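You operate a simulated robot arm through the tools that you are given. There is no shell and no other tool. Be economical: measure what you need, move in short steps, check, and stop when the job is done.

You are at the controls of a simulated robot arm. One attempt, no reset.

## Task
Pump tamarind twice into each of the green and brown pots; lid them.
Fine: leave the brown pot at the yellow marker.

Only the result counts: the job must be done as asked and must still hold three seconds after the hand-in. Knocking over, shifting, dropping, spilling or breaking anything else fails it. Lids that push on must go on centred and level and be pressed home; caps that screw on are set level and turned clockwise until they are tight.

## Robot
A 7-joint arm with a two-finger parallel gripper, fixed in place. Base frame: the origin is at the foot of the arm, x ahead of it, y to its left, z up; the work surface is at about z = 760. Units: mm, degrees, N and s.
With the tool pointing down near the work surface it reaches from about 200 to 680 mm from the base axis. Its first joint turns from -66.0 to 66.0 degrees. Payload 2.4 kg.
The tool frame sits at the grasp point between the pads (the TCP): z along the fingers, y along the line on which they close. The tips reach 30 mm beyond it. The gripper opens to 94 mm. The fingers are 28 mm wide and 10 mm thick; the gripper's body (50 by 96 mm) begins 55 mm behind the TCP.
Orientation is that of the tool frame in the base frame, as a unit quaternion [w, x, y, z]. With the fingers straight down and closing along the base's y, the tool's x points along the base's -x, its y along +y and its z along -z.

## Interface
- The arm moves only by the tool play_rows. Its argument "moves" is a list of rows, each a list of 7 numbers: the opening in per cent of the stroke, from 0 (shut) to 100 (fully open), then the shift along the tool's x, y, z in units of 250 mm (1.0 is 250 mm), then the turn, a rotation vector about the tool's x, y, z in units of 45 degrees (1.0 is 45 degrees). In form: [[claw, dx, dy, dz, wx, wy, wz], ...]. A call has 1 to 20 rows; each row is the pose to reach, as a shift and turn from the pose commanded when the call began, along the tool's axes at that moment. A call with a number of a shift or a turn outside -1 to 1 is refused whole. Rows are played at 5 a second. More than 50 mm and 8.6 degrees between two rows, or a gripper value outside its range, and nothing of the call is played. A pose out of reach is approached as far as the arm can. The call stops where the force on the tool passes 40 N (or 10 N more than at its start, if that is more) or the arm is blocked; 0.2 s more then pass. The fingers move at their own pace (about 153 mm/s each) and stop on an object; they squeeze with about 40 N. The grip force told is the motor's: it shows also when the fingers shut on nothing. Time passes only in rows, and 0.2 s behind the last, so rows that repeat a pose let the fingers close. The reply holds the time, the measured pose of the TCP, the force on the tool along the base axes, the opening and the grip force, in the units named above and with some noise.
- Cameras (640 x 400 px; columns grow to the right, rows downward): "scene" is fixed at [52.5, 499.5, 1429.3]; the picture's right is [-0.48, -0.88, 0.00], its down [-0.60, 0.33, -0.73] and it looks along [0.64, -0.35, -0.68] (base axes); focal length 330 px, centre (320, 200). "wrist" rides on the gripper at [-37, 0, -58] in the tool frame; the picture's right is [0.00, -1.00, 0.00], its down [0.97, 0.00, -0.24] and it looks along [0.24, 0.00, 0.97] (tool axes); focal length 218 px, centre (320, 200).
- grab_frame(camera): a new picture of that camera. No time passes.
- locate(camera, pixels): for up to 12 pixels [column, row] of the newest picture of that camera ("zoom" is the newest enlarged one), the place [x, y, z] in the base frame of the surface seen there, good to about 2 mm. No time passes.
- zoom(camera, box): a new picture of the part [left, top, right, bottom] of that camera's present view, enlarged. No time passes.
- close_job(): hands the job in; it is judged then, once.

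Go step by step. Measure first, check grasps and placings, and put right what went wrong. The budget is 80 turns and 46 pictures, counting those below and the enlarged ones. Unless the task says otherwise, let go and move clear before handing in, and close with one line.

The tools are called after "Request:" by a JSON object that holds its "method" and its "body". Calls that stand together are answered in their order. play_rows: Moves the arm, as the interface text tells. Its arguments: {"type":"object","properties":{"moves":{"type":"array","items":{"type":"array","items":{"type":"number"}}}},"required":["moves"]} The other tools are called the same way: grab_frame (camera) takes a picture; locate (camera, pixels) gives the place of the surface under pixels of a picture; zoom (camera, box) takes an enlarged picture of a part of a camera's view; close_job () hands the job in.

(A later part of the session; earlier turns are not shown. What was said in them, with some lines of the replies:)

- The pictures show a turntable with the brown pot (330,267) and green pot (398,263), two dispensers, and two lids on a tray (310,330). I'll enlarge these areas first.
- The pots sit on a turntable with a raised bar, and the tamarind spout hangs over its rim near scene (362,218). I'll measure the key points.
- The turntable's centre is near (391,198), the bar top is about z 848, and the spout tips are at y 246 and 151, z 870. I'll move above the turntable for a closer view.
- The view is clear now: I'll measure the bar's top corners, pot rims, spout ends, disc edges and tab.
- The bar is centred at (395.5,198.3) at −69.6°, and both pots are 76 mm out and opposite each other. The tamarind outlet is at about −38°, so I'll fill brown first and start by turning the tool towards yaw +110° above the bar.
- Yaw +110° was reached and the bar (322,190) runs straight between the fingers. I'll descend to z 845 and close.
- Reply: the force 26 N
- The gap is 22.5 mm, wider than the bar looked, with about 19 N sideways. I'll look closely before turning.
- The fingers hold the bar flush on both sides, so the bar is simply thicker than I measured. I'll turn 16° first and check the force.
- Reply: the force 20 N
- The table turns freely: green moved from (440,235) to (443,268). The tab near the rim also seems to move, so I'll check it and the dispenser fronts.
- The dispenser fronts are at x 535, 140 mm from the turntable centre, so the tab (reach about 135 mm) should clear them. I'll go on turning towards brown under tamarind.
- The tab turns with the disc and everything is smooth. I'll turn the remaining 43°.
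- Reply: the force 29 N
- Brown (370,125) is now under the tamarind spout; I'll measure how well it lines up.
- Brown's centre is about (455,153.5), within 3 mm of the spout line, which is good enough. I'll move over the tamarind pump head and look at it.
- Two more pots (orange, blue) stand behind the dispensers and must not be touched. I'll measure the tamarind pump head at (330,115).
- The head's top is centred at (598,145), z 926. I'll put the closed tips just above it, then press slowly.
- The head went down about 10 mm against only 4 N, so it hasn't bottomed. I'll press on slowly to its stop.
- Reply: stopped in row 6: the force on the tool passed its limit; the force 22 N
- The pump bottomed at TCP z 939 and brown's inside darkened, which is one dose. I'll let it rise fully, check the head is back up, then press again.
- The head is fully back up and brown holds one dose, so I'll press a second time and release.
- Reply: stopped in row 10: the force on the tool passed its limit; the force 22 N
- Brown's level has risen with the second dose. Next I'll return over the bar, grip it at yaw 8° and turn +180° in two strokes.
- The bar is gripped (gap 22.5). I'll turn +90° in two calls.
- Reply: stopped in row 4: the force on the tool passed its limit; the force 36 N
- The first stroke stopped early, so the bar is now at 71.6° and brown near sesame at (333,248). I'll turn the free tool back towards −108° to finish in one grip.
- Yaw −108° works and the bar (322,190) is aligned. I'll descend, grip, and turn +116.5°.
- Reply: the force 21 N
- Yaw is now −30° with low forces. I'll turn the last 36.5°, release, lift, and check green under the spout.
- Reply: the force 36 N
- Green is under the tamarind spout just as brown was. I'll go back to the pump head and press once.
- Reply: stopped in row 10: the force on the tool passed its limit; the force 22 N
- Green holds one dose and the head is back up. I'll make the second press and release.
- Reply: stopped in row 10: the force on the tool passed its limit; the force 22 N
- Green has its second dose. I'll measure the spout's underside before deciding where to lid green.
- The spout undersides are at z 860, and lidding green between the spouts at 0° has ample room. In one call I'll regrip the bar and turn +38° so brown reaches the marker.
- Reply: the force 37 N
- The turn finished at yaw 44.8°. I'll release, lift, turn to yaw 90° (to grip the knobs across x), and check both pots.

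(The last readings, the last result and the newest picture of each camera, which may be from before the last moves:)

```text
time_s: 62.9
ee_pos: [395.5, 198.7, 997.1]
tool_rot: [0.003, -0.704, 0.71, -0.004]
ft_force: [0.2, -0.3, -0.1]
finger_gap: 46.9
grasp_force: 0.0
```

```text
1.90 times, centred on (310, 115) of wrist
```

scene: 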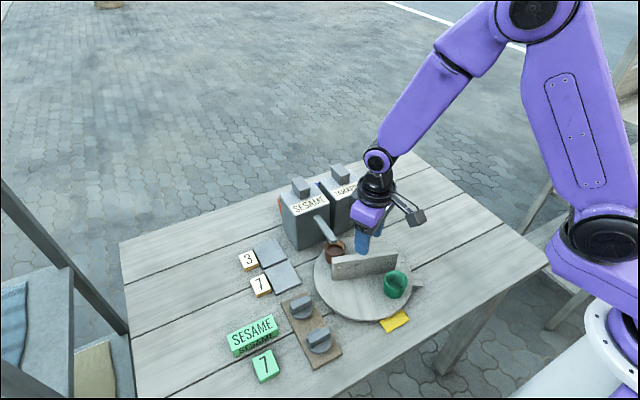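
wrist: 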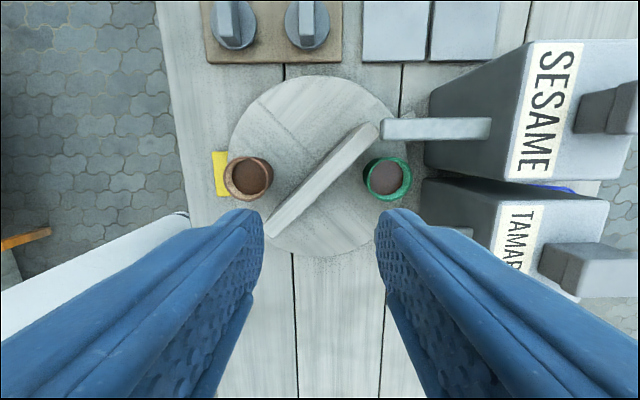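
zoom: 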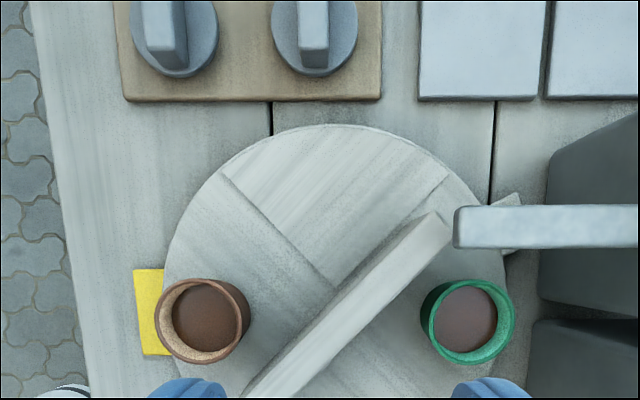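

Brown (248,178) now sits beside the yellow marker (220,173) and green is opposite. I'll measure the rims and lid knobs.

Request:
{"method": "locate", "body": {"camera": "zoom", "pixels": [[155, 318], [249, 310], [204, 280], [195, 362], [421, 315], [516, 318], [468, 280], [470, 363], [136, 271], [142, 354], [205, 315], [465, 315]]}}

Request:
{"method": "locate", "body": {"camera": "wrist", "pixels": [[220, 20], [236, 20], [222, 37], [236, 37], [228, 48], [301, 20], [315, 20], [301, 36], [315, 36], [307, 48], [290, 40], [328, 36]]}}

```text
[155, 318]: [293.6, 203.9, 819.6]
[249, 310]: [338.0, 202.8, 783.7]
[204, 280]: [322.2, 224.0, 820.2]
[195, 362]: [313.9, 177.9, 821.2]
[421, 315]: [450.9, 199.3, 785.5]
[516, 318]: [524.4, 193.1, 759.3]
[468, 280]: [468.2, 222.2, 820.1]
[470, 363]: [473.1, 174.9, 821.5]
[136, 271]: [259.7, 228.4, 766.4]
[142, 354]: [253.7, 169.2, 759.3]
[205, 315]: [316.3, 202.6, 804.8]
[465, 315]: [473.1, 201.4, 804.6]
```

```text
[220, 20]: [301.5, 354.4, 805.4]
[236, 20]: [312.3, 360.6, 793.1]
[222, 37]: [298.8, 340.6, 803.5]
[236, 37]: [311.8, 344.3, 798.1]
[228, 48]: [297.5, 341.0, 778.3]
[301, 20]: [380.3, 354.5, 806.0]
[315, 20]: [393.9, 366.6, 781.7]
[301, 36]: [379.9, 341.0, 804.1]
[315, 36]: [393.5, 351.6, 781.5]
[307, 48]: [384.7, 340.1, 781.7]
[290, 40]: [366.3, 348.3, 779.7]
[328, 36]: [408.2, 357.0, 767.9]
```

Brown is at (318,201) beside the marker (y 199) and green is at (471,198.5). I'll go over the far lid (384.5,361.5), level the tool, and look before closing.

Request:
{"method": "play_rows", "body": {"moves": [[50, -0.16, 0.012, 0, -0.003, 0, -0.003], [50, -0.32, 0.025, 0, -0.006, -0.001, -0.006], [50, -0.48, 0.037, 0, -0.01, -0.002, -0.011], [50, -0.651, 0.05, 0, -0.0125, -0.002, -0.011], [50, -0.651, 0.05, 0.18, -0.0125, -0.002, -0.011], [50, -0.651, 0.05, 0.36, -0.0125, -0.002, -0.011], [50, -0.651, 0.05, 0.5, -0.0125, -0.002, -0.011], [50, -0.651, 0.05, 0.6, -0.0125, -0.002, -0.011], [50, -0.651, 0.05, 0.6, -0.0125, -0.002, -0.011]]}}

Request:
{"method": "grab_frame", "body": {"camera": "wrist"}}

Request:
{"method": "locate", "body": {"camera": "wrist", "pixels": [[320, 100], [320, 130], [320, 150], [300, 110], [340, 110]]}}

```text
time_s: 64.9
ee_pos: [385.3, 360.9, 847.1]
tool_rot: [0.003, -0.707, 0.707, 0.0]
ft_force: [0.3, 1.3, 0.0]
finger_gap: 46.7
grasp_force: 0.0
```

```text
14 pictures are left
```

wrist: 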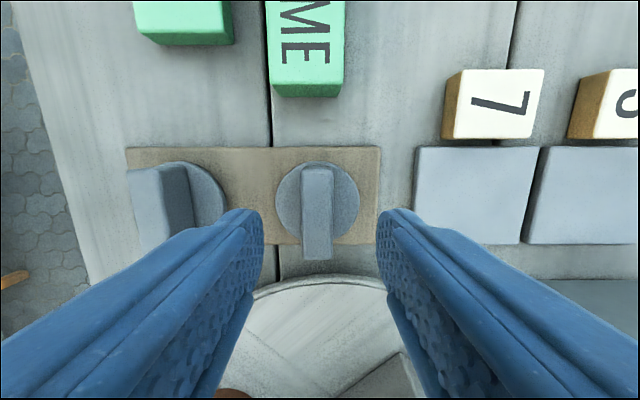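

```text
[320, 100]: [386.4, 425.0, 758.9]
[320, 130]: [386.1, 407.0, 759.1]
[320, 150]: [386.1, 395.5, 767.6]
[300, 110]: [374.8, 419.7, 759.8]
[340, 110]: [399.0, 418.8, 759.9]
```

The far lid's knob (317,210) lies square between the fingers. I'll measure its extent once for the grip offset, and the near lid too.

Request:
{"method": "locate", "body": {"camera": "wrist", "pixels": [[317, 171], [317, 256], [280, 200], [356, 200], [304, 210], [331, 210], [310, 164], [133, 180], [160, 180], [145, 172], [150, 240], [222, 205]]}}

```text
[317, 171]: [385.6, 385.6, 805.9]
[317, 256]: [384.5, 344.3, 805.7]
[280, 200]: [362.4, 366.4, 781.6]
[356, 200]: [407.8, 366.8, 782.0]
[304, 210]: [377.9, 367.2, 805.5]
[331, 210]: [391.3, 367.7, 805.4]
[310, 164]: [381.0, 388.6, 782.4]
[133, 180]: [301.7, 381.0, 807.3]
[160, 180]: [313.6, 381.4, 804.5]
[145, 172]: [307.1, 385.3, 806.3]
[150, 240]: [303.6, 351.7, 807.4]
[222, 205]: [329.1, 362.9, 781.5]
```

The knob spans y 344–386, so the lid's centre is (385,364.5). I'll shift 3.6 mm, descend, grip and lift.

Request:
{"method": "play_rows", "body": {"moves": [[50, -0.0144, 0, 0, 0, 0, 0], [50, -0.0144, 0, 0.07, 0, 0, 0], [50, -0.0144, 0, 0.13, 0, 0, 0], [50, -0.0144, 0, 0.13, 0, 0, 0], [0, -0.0144, 0, 0.13, 0, 0, 0], [0, -0.0144, 0, 0.13, 0, 0, 0], [0, -0.0144, 0, 0.13, 0, 0, 0]]}}

Request:
{"method": "play_rows", "body": {"moves": [[0, 0, 0, -0.05, 0, 0, 0], [0, 0, 0, -0.2, 0, 0, 0], [0, 0, 0, -0.38, 0, 0, 0], [0, 0, 0, -0.56, 0, 0, 0], [0, 0, 0, -0.56, 0, 0, 0]]}}

Request:
{"method": "zoom", "body": {"camera": "scene", "box": [240, 200, 400, 350]}}

```text
time_s: 66.5
ee_pos: [385.5, 363.6, 816.6]
tool_rot: [0.001, -0.706, 0.708, 0.0]
ft_force: [0.8, -0.4, -0.9]
finger_gap: 14.1
grasp_force: 39.6
```

```text
time_s: 67.7
ee_pos: [388.1, 363.7, 955.7]
tool_rot: [0.001, -0.707, 0.707, 0.001]
ft_force: [0.5, -0.6, 0.3]
finger_gap: 14.1
grasp_force: 40.1
```

```text
2.67 times, centred on (320, 275) of scene
```

zoom: 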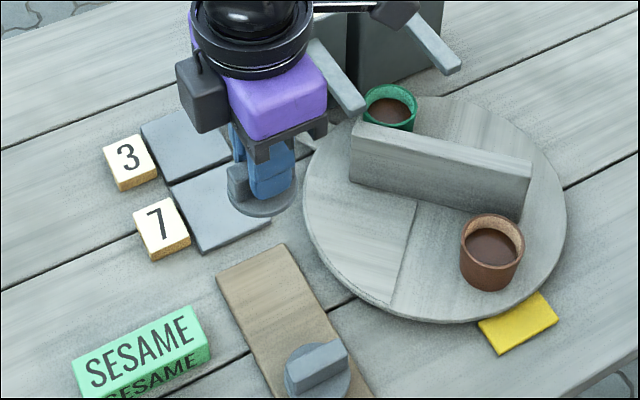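

The lid is held level (gap 14.1). I'll carry it over green at height and measure green's rim more exactly from this zoom.

Request:
{"method": "locate", "body": {"camera": "zoom", "pixels": [[390, 85], [366, 97], [415, 107], [370, 90], [408, 92], [414, 100], [378, 105], [400, 128], [464, 240], [520, 245], [491, 215]]}}

Request:
{"method": "play_rows", "body": {"moves": [[0, 0.13, -0.07, 0, 0, 0, 0], [0, 0.26, -0.14, 0, 0, 0, 0], [0, 0.39, -0.21, 0, 0, 0, 0], [0, 0.52, -0.28, 0, 0, 0, 0], [0, 0.663, -0.346, 0, 0, 0, 0], [0, 0.663, -0.346, 0, 0, 0, 0], [0, 0.663, -0.346, 0, 0, 0, 0]]}}

Request:
{"method": "zoom", "body": {"camera": "scene", "box": [290, 170, 420, 270]}}

```text
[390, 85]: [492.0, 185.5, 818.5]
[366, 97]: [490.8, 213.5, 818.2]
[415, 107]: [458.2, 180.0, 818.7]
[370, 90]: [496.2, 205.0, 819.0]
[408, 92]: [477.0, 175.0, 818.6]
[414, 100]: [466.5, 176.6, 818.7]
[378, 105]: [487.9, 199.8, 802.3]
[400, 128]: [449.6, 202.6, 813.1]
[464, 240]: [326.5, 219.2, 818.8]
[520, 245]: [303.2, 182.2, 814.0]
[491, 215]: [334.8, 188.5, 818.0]
```

```text
time_s: 69.3
ee_pos: [473.4, 197.7, 953.4]
tool_rot: [0.002, -0.707, 0.708, 0.001]
ft_force: [0.2, 1.6, -0.2]
finger_gap: 14.1
grasp_force: 40.1
```

```text
4.00 times, centred on (355, 220) of scene
```

zoom: 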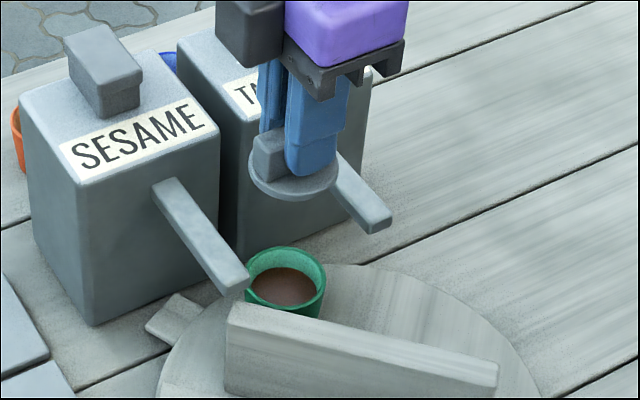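

Green's rim fits a circle centred at (473,199), r 23.7. I'll check where the held lid's edge is before lowering.

Request:
{"method": "locate", "body": {"camera": "zoom", "pixels": [[250, 178], [252, 166], [262, 190], [278, 196], [300, 195], [320, 189], [334, 178], [339, 168], [268, 138]]}}

Request:
{"method": "play_rows", "body": {"moves": [[0, 0, 0, 0, 0, 0, 0]]}}

```text
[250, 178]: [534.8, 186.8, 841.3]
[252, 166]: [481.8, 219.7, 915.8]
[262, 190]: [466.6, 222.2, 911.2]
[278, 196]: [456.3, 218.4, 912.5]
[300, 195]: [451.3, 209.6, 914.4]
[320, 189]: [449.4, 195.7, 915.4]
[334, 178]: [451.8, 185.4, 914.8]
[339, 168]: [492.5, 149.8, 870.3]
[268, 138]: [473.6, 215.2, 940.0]
```

```text
time_s: 69.7
ee_pos: [473.3, 197.9, 954.0]
tool_rot: [0.003, -0.706, 0.708, 0.001]
ft_force: [0.2, 0.5, -1.2]
finger_gap: 14.4
grasp_force: 40.1
```

The lid's edge fits a circle at (472.8,199.3), right above green. I'll lower to just above the rim, then press slowly until the force stop.

Request:
{"method": "play_rows", "body": {"moves": [[0, 0, 0, 0.1, 0, 0, 0], [0, 0, 0, 0.2, 0, 0, 0], [0, 0, 0, 0.3, 0, 0, 0], [0, 0, 0, 0.32, 0, 0, 0], [0, 0, 0, 0.335, 0, 0, 0], [0, 0, 0, 0.345, 0, 0, 0], [0, 0, 0, 0.355, 0, 0, 0], [0, 0, 0, 0.365, 0, 0, 0], [0, 0, 0, 0.375, 0, 0, 0], [0, 0, 0, 0.385, 0, 0, 0], [0, 0, 0, 0.395, 0, 0, 0], [0, 0, 0, 0.405, 0, 0, 0], [0, 0, 0, 0.415, 0, 0, 0], [0, 0, 0, 0.425, 0, 0, 0]]}}

Request:
{"method": "zoom", "body": {"camera": "scene", "box": [310, 190, 410, 260]}}

```text
time_s: 72.5
ee_pos: [475.6, 199.9, 854.5]
tool_rot: [0.005, -0.706, 0.708, 0.0]
ft_force: [-3.7, -0.9, 11.6]
finger_gap: 14.2
grasp_force: 39.7
stopped in row 13: the force on the tool passed its limit (the readings are from after the stop); the commanded pose is now the measured one
```

```text
5.71 times, centred on (360, 225) of scene
```

zoom: 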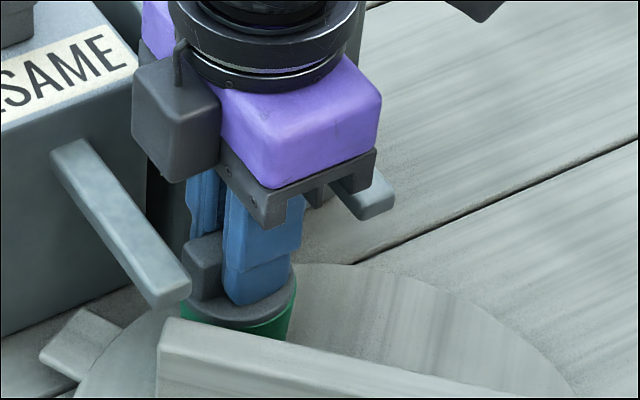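

It stopped at TCP z 854.5 with the lid flush on the pot at (240,310). I'll open, lift clear, and inspect.

Request:
{"method": "play_rows", "body": {"moves": [[0, 0, 0, 0, 0, 0, 0], [35, 0, 0, 0, 0, 0, 0], [35, 0, 0, 0, 0, 0, 0], [35, 0, 0, -0.1, 0, 0, 0], [35, 0, 0, -0.25, 0, 0, 0], [35, 0, 0, -0.4, 0, 0, 0], [35, 0, 0, -0.4, 0, 0, 0]]}}

Request:
{"method": "zoom", "body": {"camera": "scene", "box": [310, 200, 410, 270]}}

Request:
{"method": "locate", "body": {"camera": "zoom", "pixels": [[190, 250], [205, 245], [240, 250], [270, 235], [278, 225], [200, 190], [220, 200], [215, 180], [260, 220], [250, 240], [195, 235]]}}

```text
time_s: 74.0
ee_pos: [475.0, 198.0, 954.5]
tool_rot: [0.003, -0.707, 0.708, 0.001]
ft_force: [0.0, 0.0, 0.3]
finger_gap: 33.0
grasp_force: 0.0
```

```text
5.71 times, centred on (360, 235) of scene
```

zoom: 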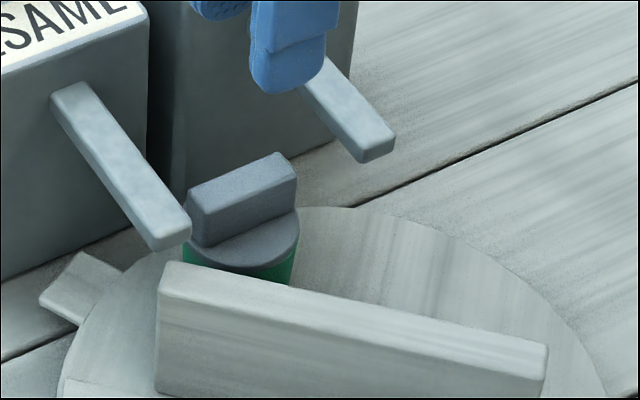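

```text
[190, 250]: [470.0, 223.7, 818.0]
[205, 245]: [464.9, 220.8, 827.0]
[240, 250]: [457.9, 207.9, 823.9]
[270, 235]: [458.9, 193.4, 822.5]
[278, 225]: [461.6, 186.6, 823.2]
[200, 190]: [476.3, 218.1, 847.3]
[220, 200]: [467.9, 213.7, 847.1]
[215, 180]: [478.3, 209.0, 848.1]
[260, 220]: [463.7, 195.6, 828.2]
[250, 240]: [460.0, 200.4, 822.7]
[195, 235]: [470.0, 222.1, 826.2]
```

The lid is on, with the disc at about z 824 and the knob top about 848. I'll check the knob's top for tilt and the exposed disc from more points.

Request:
{"method": "locate", "body": {"camera": "zoom", "pixels": [[196, 192], [207, 200], [228, 180], [245, 183], [265, 165], [280, 160], [290, 168], [212, 250], [225, 254], [258, 242], [285, 222], [240, 243]]}}

Request:
{"method": "grab_frame", "body": {"camera": "wrist"}}

```text
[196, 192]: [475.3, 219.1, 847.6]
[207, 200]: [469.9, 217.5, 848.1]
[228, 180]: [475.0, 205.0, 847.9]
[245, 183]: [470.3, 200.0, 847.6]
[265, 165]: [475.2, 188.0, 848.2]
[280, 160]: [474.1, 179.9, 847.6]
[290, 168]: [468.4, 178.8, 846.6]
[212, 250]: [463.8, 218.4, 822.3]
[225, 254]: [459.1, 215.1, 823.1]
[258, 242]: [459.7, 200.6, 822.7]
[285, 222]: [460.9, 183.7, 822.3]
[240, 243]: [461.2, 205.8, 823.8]
```

```text
9 pictures are left
```

wrist: 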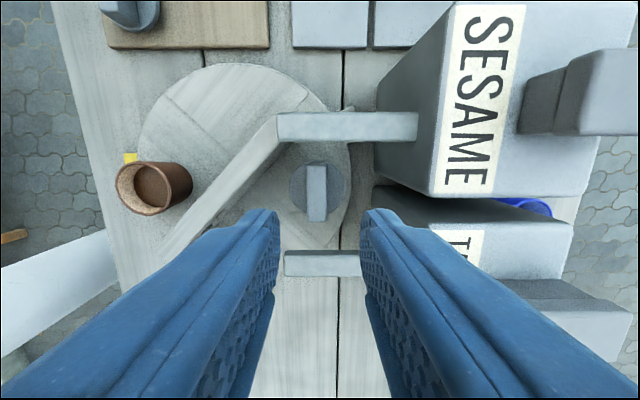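

The knob's top is uniform at 847.6 and centred on y 199, so the lid sits level. I'll press on it once with closed tips to make sure it's home.

Request:
{"method": "play_rows", "body": {"moves": [[0, 0, 0.008, 0.1, 0, 0, 0], [0, 0, 0.008, 0.2, 0, 0, 0], [0, 0, 0.008, 0.28, 0, 0, 0], [0, 0, 0.008, 0.3, 0, 0, 0], [0, 0, 0.008, 0.31, 0, 0, 0], [0, 0, 0.008, 0.32, 0, 0, 0], [0, 0, 0.008, 0.33, 0, 0, 0], [0, 0, 0.008, 0.34, 0, 0, 0], [0, 0, 0.008, 0.35, 0, 0, 0], [0, 0, 0.008, 0.36, 0, 0, 0]]}}

Request:
{"method": "play_rows", "body": {"moves": [[0, 0, 0, 0, 0, 0, 0], [0, 0, 0, -0.1, 0, 0, 0], [0, 0, 0, -0.25, 0, 0, 0], [0, 0, 0, -0.35, 0, 0, 0], [0, 0, 0, -0.35, 0, 0, 0]]}}

Request:
{"method": "zoom", "body": {"camera": "scene", "box": [250, 200, 430, 350]}}

Request:
{"method": "locate", "body": {"camera": "zoom", "pixels": [[220, 105], [235, 97], [255, 88], [230, 128], [252, 124], [410, 268], [455, 220], [408, 235], [452, 262], [432, 215]]}}

```text
time_s: 75.4
ee_pos: [473.7, 200.4, 879.6]
tool_rot: [-0.007, 0.707, -0.707, 0.0]
ft_force: [-4.5, -0.7, 16.2]
finger_gap: 0.0
grasp_force: 33.0
stopped in row 6: the force on the tool passed its limit (the readings are from after the stop); the commanded pose is now the measured one
```

```text
time_s: 76.6
ee_pos: [473.7, 198.3, 964.6]
tool_rot: [0.006, -0.706, 0.708, 0.0]
ft_force: [-0.5, 0.5, 0.7]
finger_gap: 0.2
grasp_force: 32.4
```

```text
2.67 times, centred on (340, 275) of scene
```

zoom: 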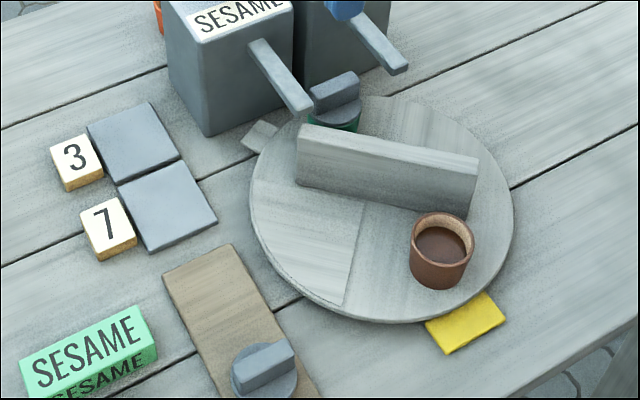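

```text
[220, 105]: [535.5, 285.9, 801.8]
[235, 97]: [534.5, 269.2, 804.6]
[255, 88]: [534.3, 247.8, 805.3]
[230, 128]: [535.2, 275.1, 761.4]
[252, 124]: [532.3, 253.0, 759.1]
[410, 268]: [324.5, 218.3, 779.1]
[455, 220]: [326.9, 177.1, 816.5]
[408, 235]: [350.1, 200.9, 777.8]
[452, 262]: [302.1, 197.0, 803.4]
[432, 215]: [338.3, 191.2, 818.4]
```

The press stopped on contact at z 849.6 with no give, so green's lid is home. I'll relevel the tool, go over the near lid, and refine brown's rim.

Request:
{"method": "locate", "body": {"camera": "zoom", "pixels": [[412, 230], [416, 222], [425, 216], [448, 213], [462, 219], [470, 229], [472, 240], [427, 258], [445, 262], [462, 257]]}}

Request:
{"method": "play_rows", "body": {"moves": [[50, -0.11, 0.112, 0, -0.002, 0.002, -0.001], [50, -0.22, 0.224, 0, -0.004, 0.004, -0.001], [50, -0.33, 0.336, 0, -0.006, 0.006, -0.002], [50, -0.44, 0.448, 0, -0.008, 0.008, -0.003], [50, -0.55, 0.56, 0, -0.011, 0.011, -0.0036], [50, -0.664, 0.672, 0, -0.011, 0.011, -0.0036], [50, -0.664, 0.672, 0.16, -0.011, 0.011, -0.0036], [50, -0.664, 0.672, 0.32, -0.011, 0.011, -0.0036], [50, -0.664, 0.672, 0.46, -0.011, 0.011, -0.0036], [50, -0.664, 0.672, 0.46, -0.011, 0.011, -0.0036]]}}

Request:
{"method": "grab_frame", "body": {"camera": "wrist"}}

```text
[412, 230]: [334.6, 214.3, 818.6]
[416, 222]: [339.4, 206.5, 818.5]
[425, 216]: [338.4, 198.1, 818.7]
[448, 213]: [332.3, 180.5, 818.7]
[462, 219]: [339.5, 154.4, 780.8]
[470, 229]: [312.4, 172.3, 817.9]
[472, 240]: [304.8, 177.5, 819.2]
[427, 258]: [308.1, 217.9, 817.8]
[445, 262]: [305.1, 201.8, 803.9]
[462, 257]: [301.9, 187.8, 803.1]
```

```text
time_s: 78.8
ee_pos: [307.2, 367.2, 849.7]
tool_rot: [-0.002, 0.707, -0.707, -0.001]
ft_force: [-1.0, 0.5, -0.4]
finger_gap: 46.8
grasp_force: 0.0
```

```text
7 pictures are left
```

wrist: 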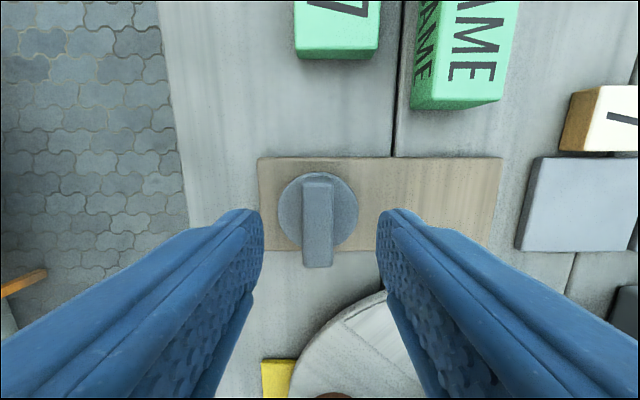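

Brown's rim centre works out to (317,198.5). I'll measure this lid's knob and disc.

Request:
{"method": "locate", "body": {"camera": "wrist", "pixels": [[317, 180], [317, 263], [281, 207], [355, 207], [304, 220], [331, 220], [312, 174], [300, 178], [335, 178], [345, 238], [290, 235]]}}

```text
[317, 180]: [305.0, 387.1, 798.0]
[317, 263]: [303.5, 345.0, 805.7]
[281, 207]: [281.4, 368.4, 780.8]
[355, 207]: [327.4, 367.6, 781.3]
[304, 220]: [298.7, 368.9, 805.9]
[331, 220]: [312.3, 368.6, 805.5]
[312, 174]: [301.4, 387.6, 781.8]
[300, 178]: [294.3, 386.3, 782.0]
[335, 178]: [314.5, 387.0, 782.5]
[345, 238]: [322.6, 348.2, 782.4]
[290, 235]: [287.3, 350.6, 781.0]
```

The lid's centre is (304.7,365). I'll shift slightly, descend, grip and lift.

Request:
{"method": "play_rows", "body": {"moves": [[50, 0.006, 0.007, 0, 0, 0, 0], [50, 0.006, 0.007, 0.07, 0, 0, 0], [50, 0.006, 0.007, 0.132, 0, 0, 0], [50, 0.006, 0.007, 0.132, 0, 0, 0], [0, 0.006, 0.007, 0.132, 0, 0, 0], [0, 0.006, 0.007, 0.132, 0, 0, 0], [0, 0.006, 0.007, 0.132, 0, 0, 0], [0, 0.006, 0.007, 0.132, 0, 0, 0]]}}

Request:
{"method": "play_rows", "body": {"moves": [[0, 0, 0, -0.05, 0, 0, 0], [0, 0, 0, -0.2, 0, 0, 0], [0, 0, 0, -0.38, 0, 0, 0], [0, 0, 0, -0.5, 0, 0, 0], [0, 0, 0, -0.5, 0, 0, 0]]}}

```text
time_s: 80.6
ee_pos: [303.3, 366.3, 817.0]
tool_rot: [-0.001, 0.708, -0.706, 0.001]
ft_force: [-0.6, -0.7, 0.7]
finger_gap: 14.0
grasp_force: 39.8
```

```text
time_s: 81.8
ee_pos: [302.4, 363.9, 941.8]
tool_rot: [0.0, 0.708, -0.707, 0.0]
ft_force: [0.2, 0.0, 0.7]
finger_gap: 14.2
grasp_force: 41.2
```

The lid is gripped (gap 14). I'll carry it above brown and check it there.

Request:
{"method": "play_rows", "body": {"moves": [[0, 0.14, -0.01, 0, 0, 0, 0], [0, 0.28, -0.02, 0, 0, 0, 0], [0, 0.42, -0.03, 0, 0, 0, 0], [0, 0.56, -0.04, 0, 0, 0, 0], [0, 0.666, -0.049, 0, 0, 0, 0], [0, 0.666, -0.049, 0.06, 0, 0, 0], [0, 0.666, -0.049, 0.06, 0, 0, 0]]}}

Request:
{"method": "zoom", "body": {"camera": "scene", "box": [320, 190, 460, 310]}}

```text
time_s: 83.4
ee_pos: [316.6, 198.3, 926.7]
tool_rot: [-0.002, 0.708, -0.706, 0.0]
ft_force: [-0.1, -0.3, 0.2]
finger_gap: 14.3
grasp_force: 39.5
```

```text
3.33 times, centred on (390, 250) of scene
```

zoom: 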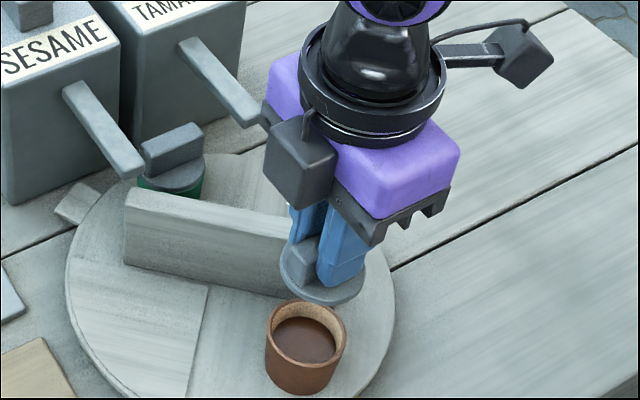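

Request:
{"method": "locate", "body": {"camera": "zoom", "pixels": [[283, 270], [288, 285], [300, 296], [318, 301], [338, 299], [353, 290]]}}

Request:
{"method": "locate", "body": {"camera": "zoom", "pixels": [[269, 322], [275, 312], [283, 350], [300, 360], [320, 361], [337, 350], [343, 338], [342, 325], [270, 338], [330, 308]]}}

```text
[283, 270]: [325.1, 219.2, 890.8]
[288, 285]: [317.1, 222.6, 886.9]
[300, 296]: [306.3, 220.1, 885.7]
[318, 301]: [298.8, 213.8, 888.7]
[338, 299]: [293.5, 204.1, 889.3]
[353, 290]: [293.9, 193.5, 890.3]
```

```text
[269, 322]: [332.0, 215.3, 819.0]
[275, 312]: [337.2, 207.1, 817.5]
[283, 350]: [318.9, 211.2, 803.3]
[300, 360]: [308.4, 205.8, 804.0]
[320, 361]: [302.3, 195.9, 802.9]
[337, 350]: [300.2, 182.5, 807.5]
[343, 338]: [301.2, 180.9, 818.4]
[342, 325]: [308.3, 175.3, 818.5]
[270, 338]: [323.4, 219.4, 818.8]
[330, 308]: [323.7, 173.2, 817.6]
```

The lid's centre is (316.5,199) and brown's rim is (317.3,197), so I'll shift about 1.7 mm, lower, and press until the force stop.

Request:
{"method": "play_rows", "body": {"moves": [[0, 0.006, -0.003, 0.08, 0, 0, 0], [0, 0.006, -0.003, 0.16, 0, 0, 0], [0, 0.006, -0.003, 0.21, 0, 0, 0], [0, 0.006, -0.003, 0.23, 0, 0, 0], [0, 0.006, -0.003, 0.24, 0, 0, 0], [0, 0.006, -0.003, 0.25, 0, 0, 0], [0, 0.006, -0.003, 0.26, 0, 0, 0], [0, 0.006, -0.003, 0.27, 0, 0, 0], [0, 0.006, -0.003, 0.28, 0, 0, 0], [0, 0.006, -0.003, 0.29, 0, 0, 0], [0, 0.006, -0.003, 0.3, 0, 0, 0], [0, 0.006, -0.003, 0.31, 0, 0, 0], [0, 0.006, -0.003, 0.32, 0, 0, 0], [0, 0.006, -0.003, 0.33, 0, 0, 0]]}}

```text
time_s: 85.7
ee_pos: [318.8, 197.9, 855.3]
tool_rot: [-0.001, 0.708, -0.706, 0.0]
ft_force: [-4.2, -0.2, 18.1]
finger_gap: 14.1
grasp_force: 40.0
stopped in row 11: the force on the tool passed its limit (the readings are from after the stop); the commanded pose is now the measured one
```

It stopped at z 855.3, matching green's seated height. I'll release, lift, then press once with closed tips and lift clear.

Request:
{"method": "play_rows", "body": {"moves": [[0, 0, 0, 0, 0, 0, 0], [35, 0, 0, 0, 0, 0, 0], [35, 0, 0, 0, 0, 0, 0], [35, 0, 0, -0.1, 0, 0, 0], [35, 0, 0, -0.2, 0, 0, 0], [0, 0, 0, -0.2, 0, 0, 0], [0, 0, 0, -0.2, 0, 0, 0], [0, 0, 0, -0.12, 0, 0, 0], [0, 0, 0, -0.11, 0, 0, 0], [0, 0, 0, -0.1, 0, 0, 0], [0, 0, 0, -0.09, 0, 0, 0], [0, 0, 0, -0.08, 0, 0, 0], [0, 0, 0, -0.07, 0, 0, 0], [0, 0, 0, -0.06, 0, 0, 0], [0, 0, 0, -0.05, 0, 0, 0]]}}

Request:
{"method": "play_rows", "body": {"moves": [[0, 0, 0, 0, 0, 0, 0], [0, 0, 0, -0.1, 0, 0, 0], [0, 0, 0, -0.25, 0, 0, 0], [0, 0, 0, -0.43, 0, 0, 0], [0, 0, 0, -0.6, 0, 0, 0], [0, 0, 0, -0.6, 0, 0, 0]]}}

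Request:
{"method": "grab_frame", "body": {"camera": "scene"}}

Request:
{"method": "zoom", "body": {"camera": "scene", "box": [290, 210, 440, 340]}}

```text
time_s: 88.1
ee_pos: [318.9, 198.2, 878.9]
tool_rot: [-0.004, 0.707, -0.707, -0.001]
ft_force: [-3.0, -1.0, 22.4]
finger_gap: 0.0
grasp_force: 33.1
stopped in row 11: the force on the tool passed its limit (the readings are from after the stop); the commanded pose is now the measured one
```

```text
time_s: 89.5
ee_pos: [316.8, 197.4, 1029.0]
tool_rot: [-0.004, 0.708, -0.706, 0.0]
ft_force: [0.3, 0.2, -0.5]
finger_gap: 0.2
grasp_force: 33.3
```

```text
5 pictures are left
```

scene: 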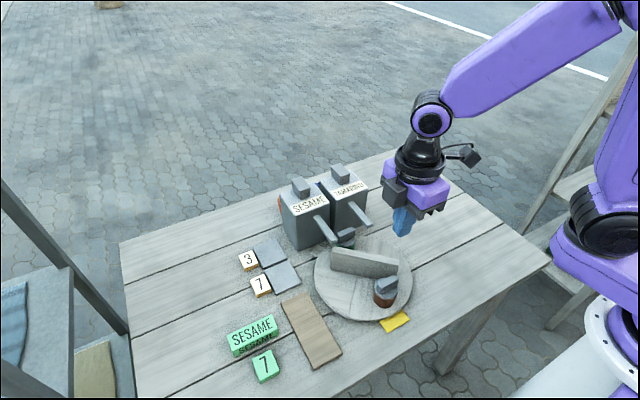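

```text
3.08 times, centred on (365, 275) of scene
```

zoom: 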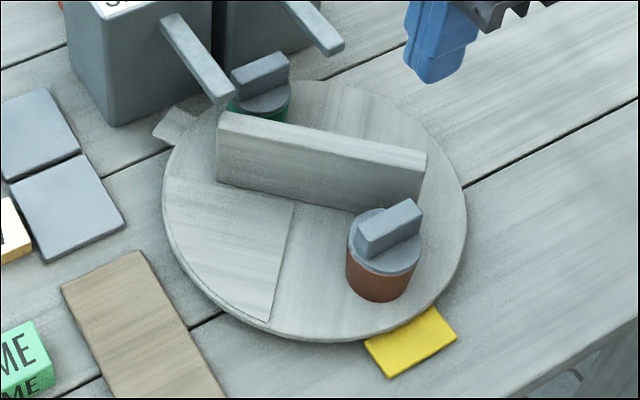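

Both lids are on and brown stands by the yellow marker. I'll do one last level check of both lids.

Request:
{"method": "locate", "body": {"camera": "zoom", "pixels": [[362, 232], [375, 245], [405, 205], [416, 215], [360, 258], [385, 270], [405, 262], [236, 75], [262, 70], [285, 60], [258, 106], [280, 97]]}}

```text
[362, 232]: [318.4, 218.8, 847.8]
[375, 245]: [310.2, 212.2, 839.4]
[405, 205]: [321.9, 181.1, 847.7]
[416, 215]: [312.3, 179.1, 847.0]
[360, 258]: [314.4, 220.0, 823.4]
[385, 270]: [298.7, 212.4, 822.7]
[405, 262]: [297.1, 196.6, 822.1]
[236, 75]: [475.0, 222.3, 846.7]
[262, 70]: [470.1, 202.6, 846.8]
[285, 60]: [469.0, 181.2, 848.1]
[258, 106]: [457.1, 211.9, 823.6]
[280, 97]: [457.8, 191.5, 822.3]
```

Both knob tops read about z 847.5 and both discs about 823, so the lids are level and seated, and the arm is clear. I'm handing in.

Request:
{"method": "close_job", "body": {}}

```text
The job is handed in.
```

I pumped tamarind twice into each of the green and brown pots and pressed both lids home. The brown pot is at the yellow marker, and the job is handed in.
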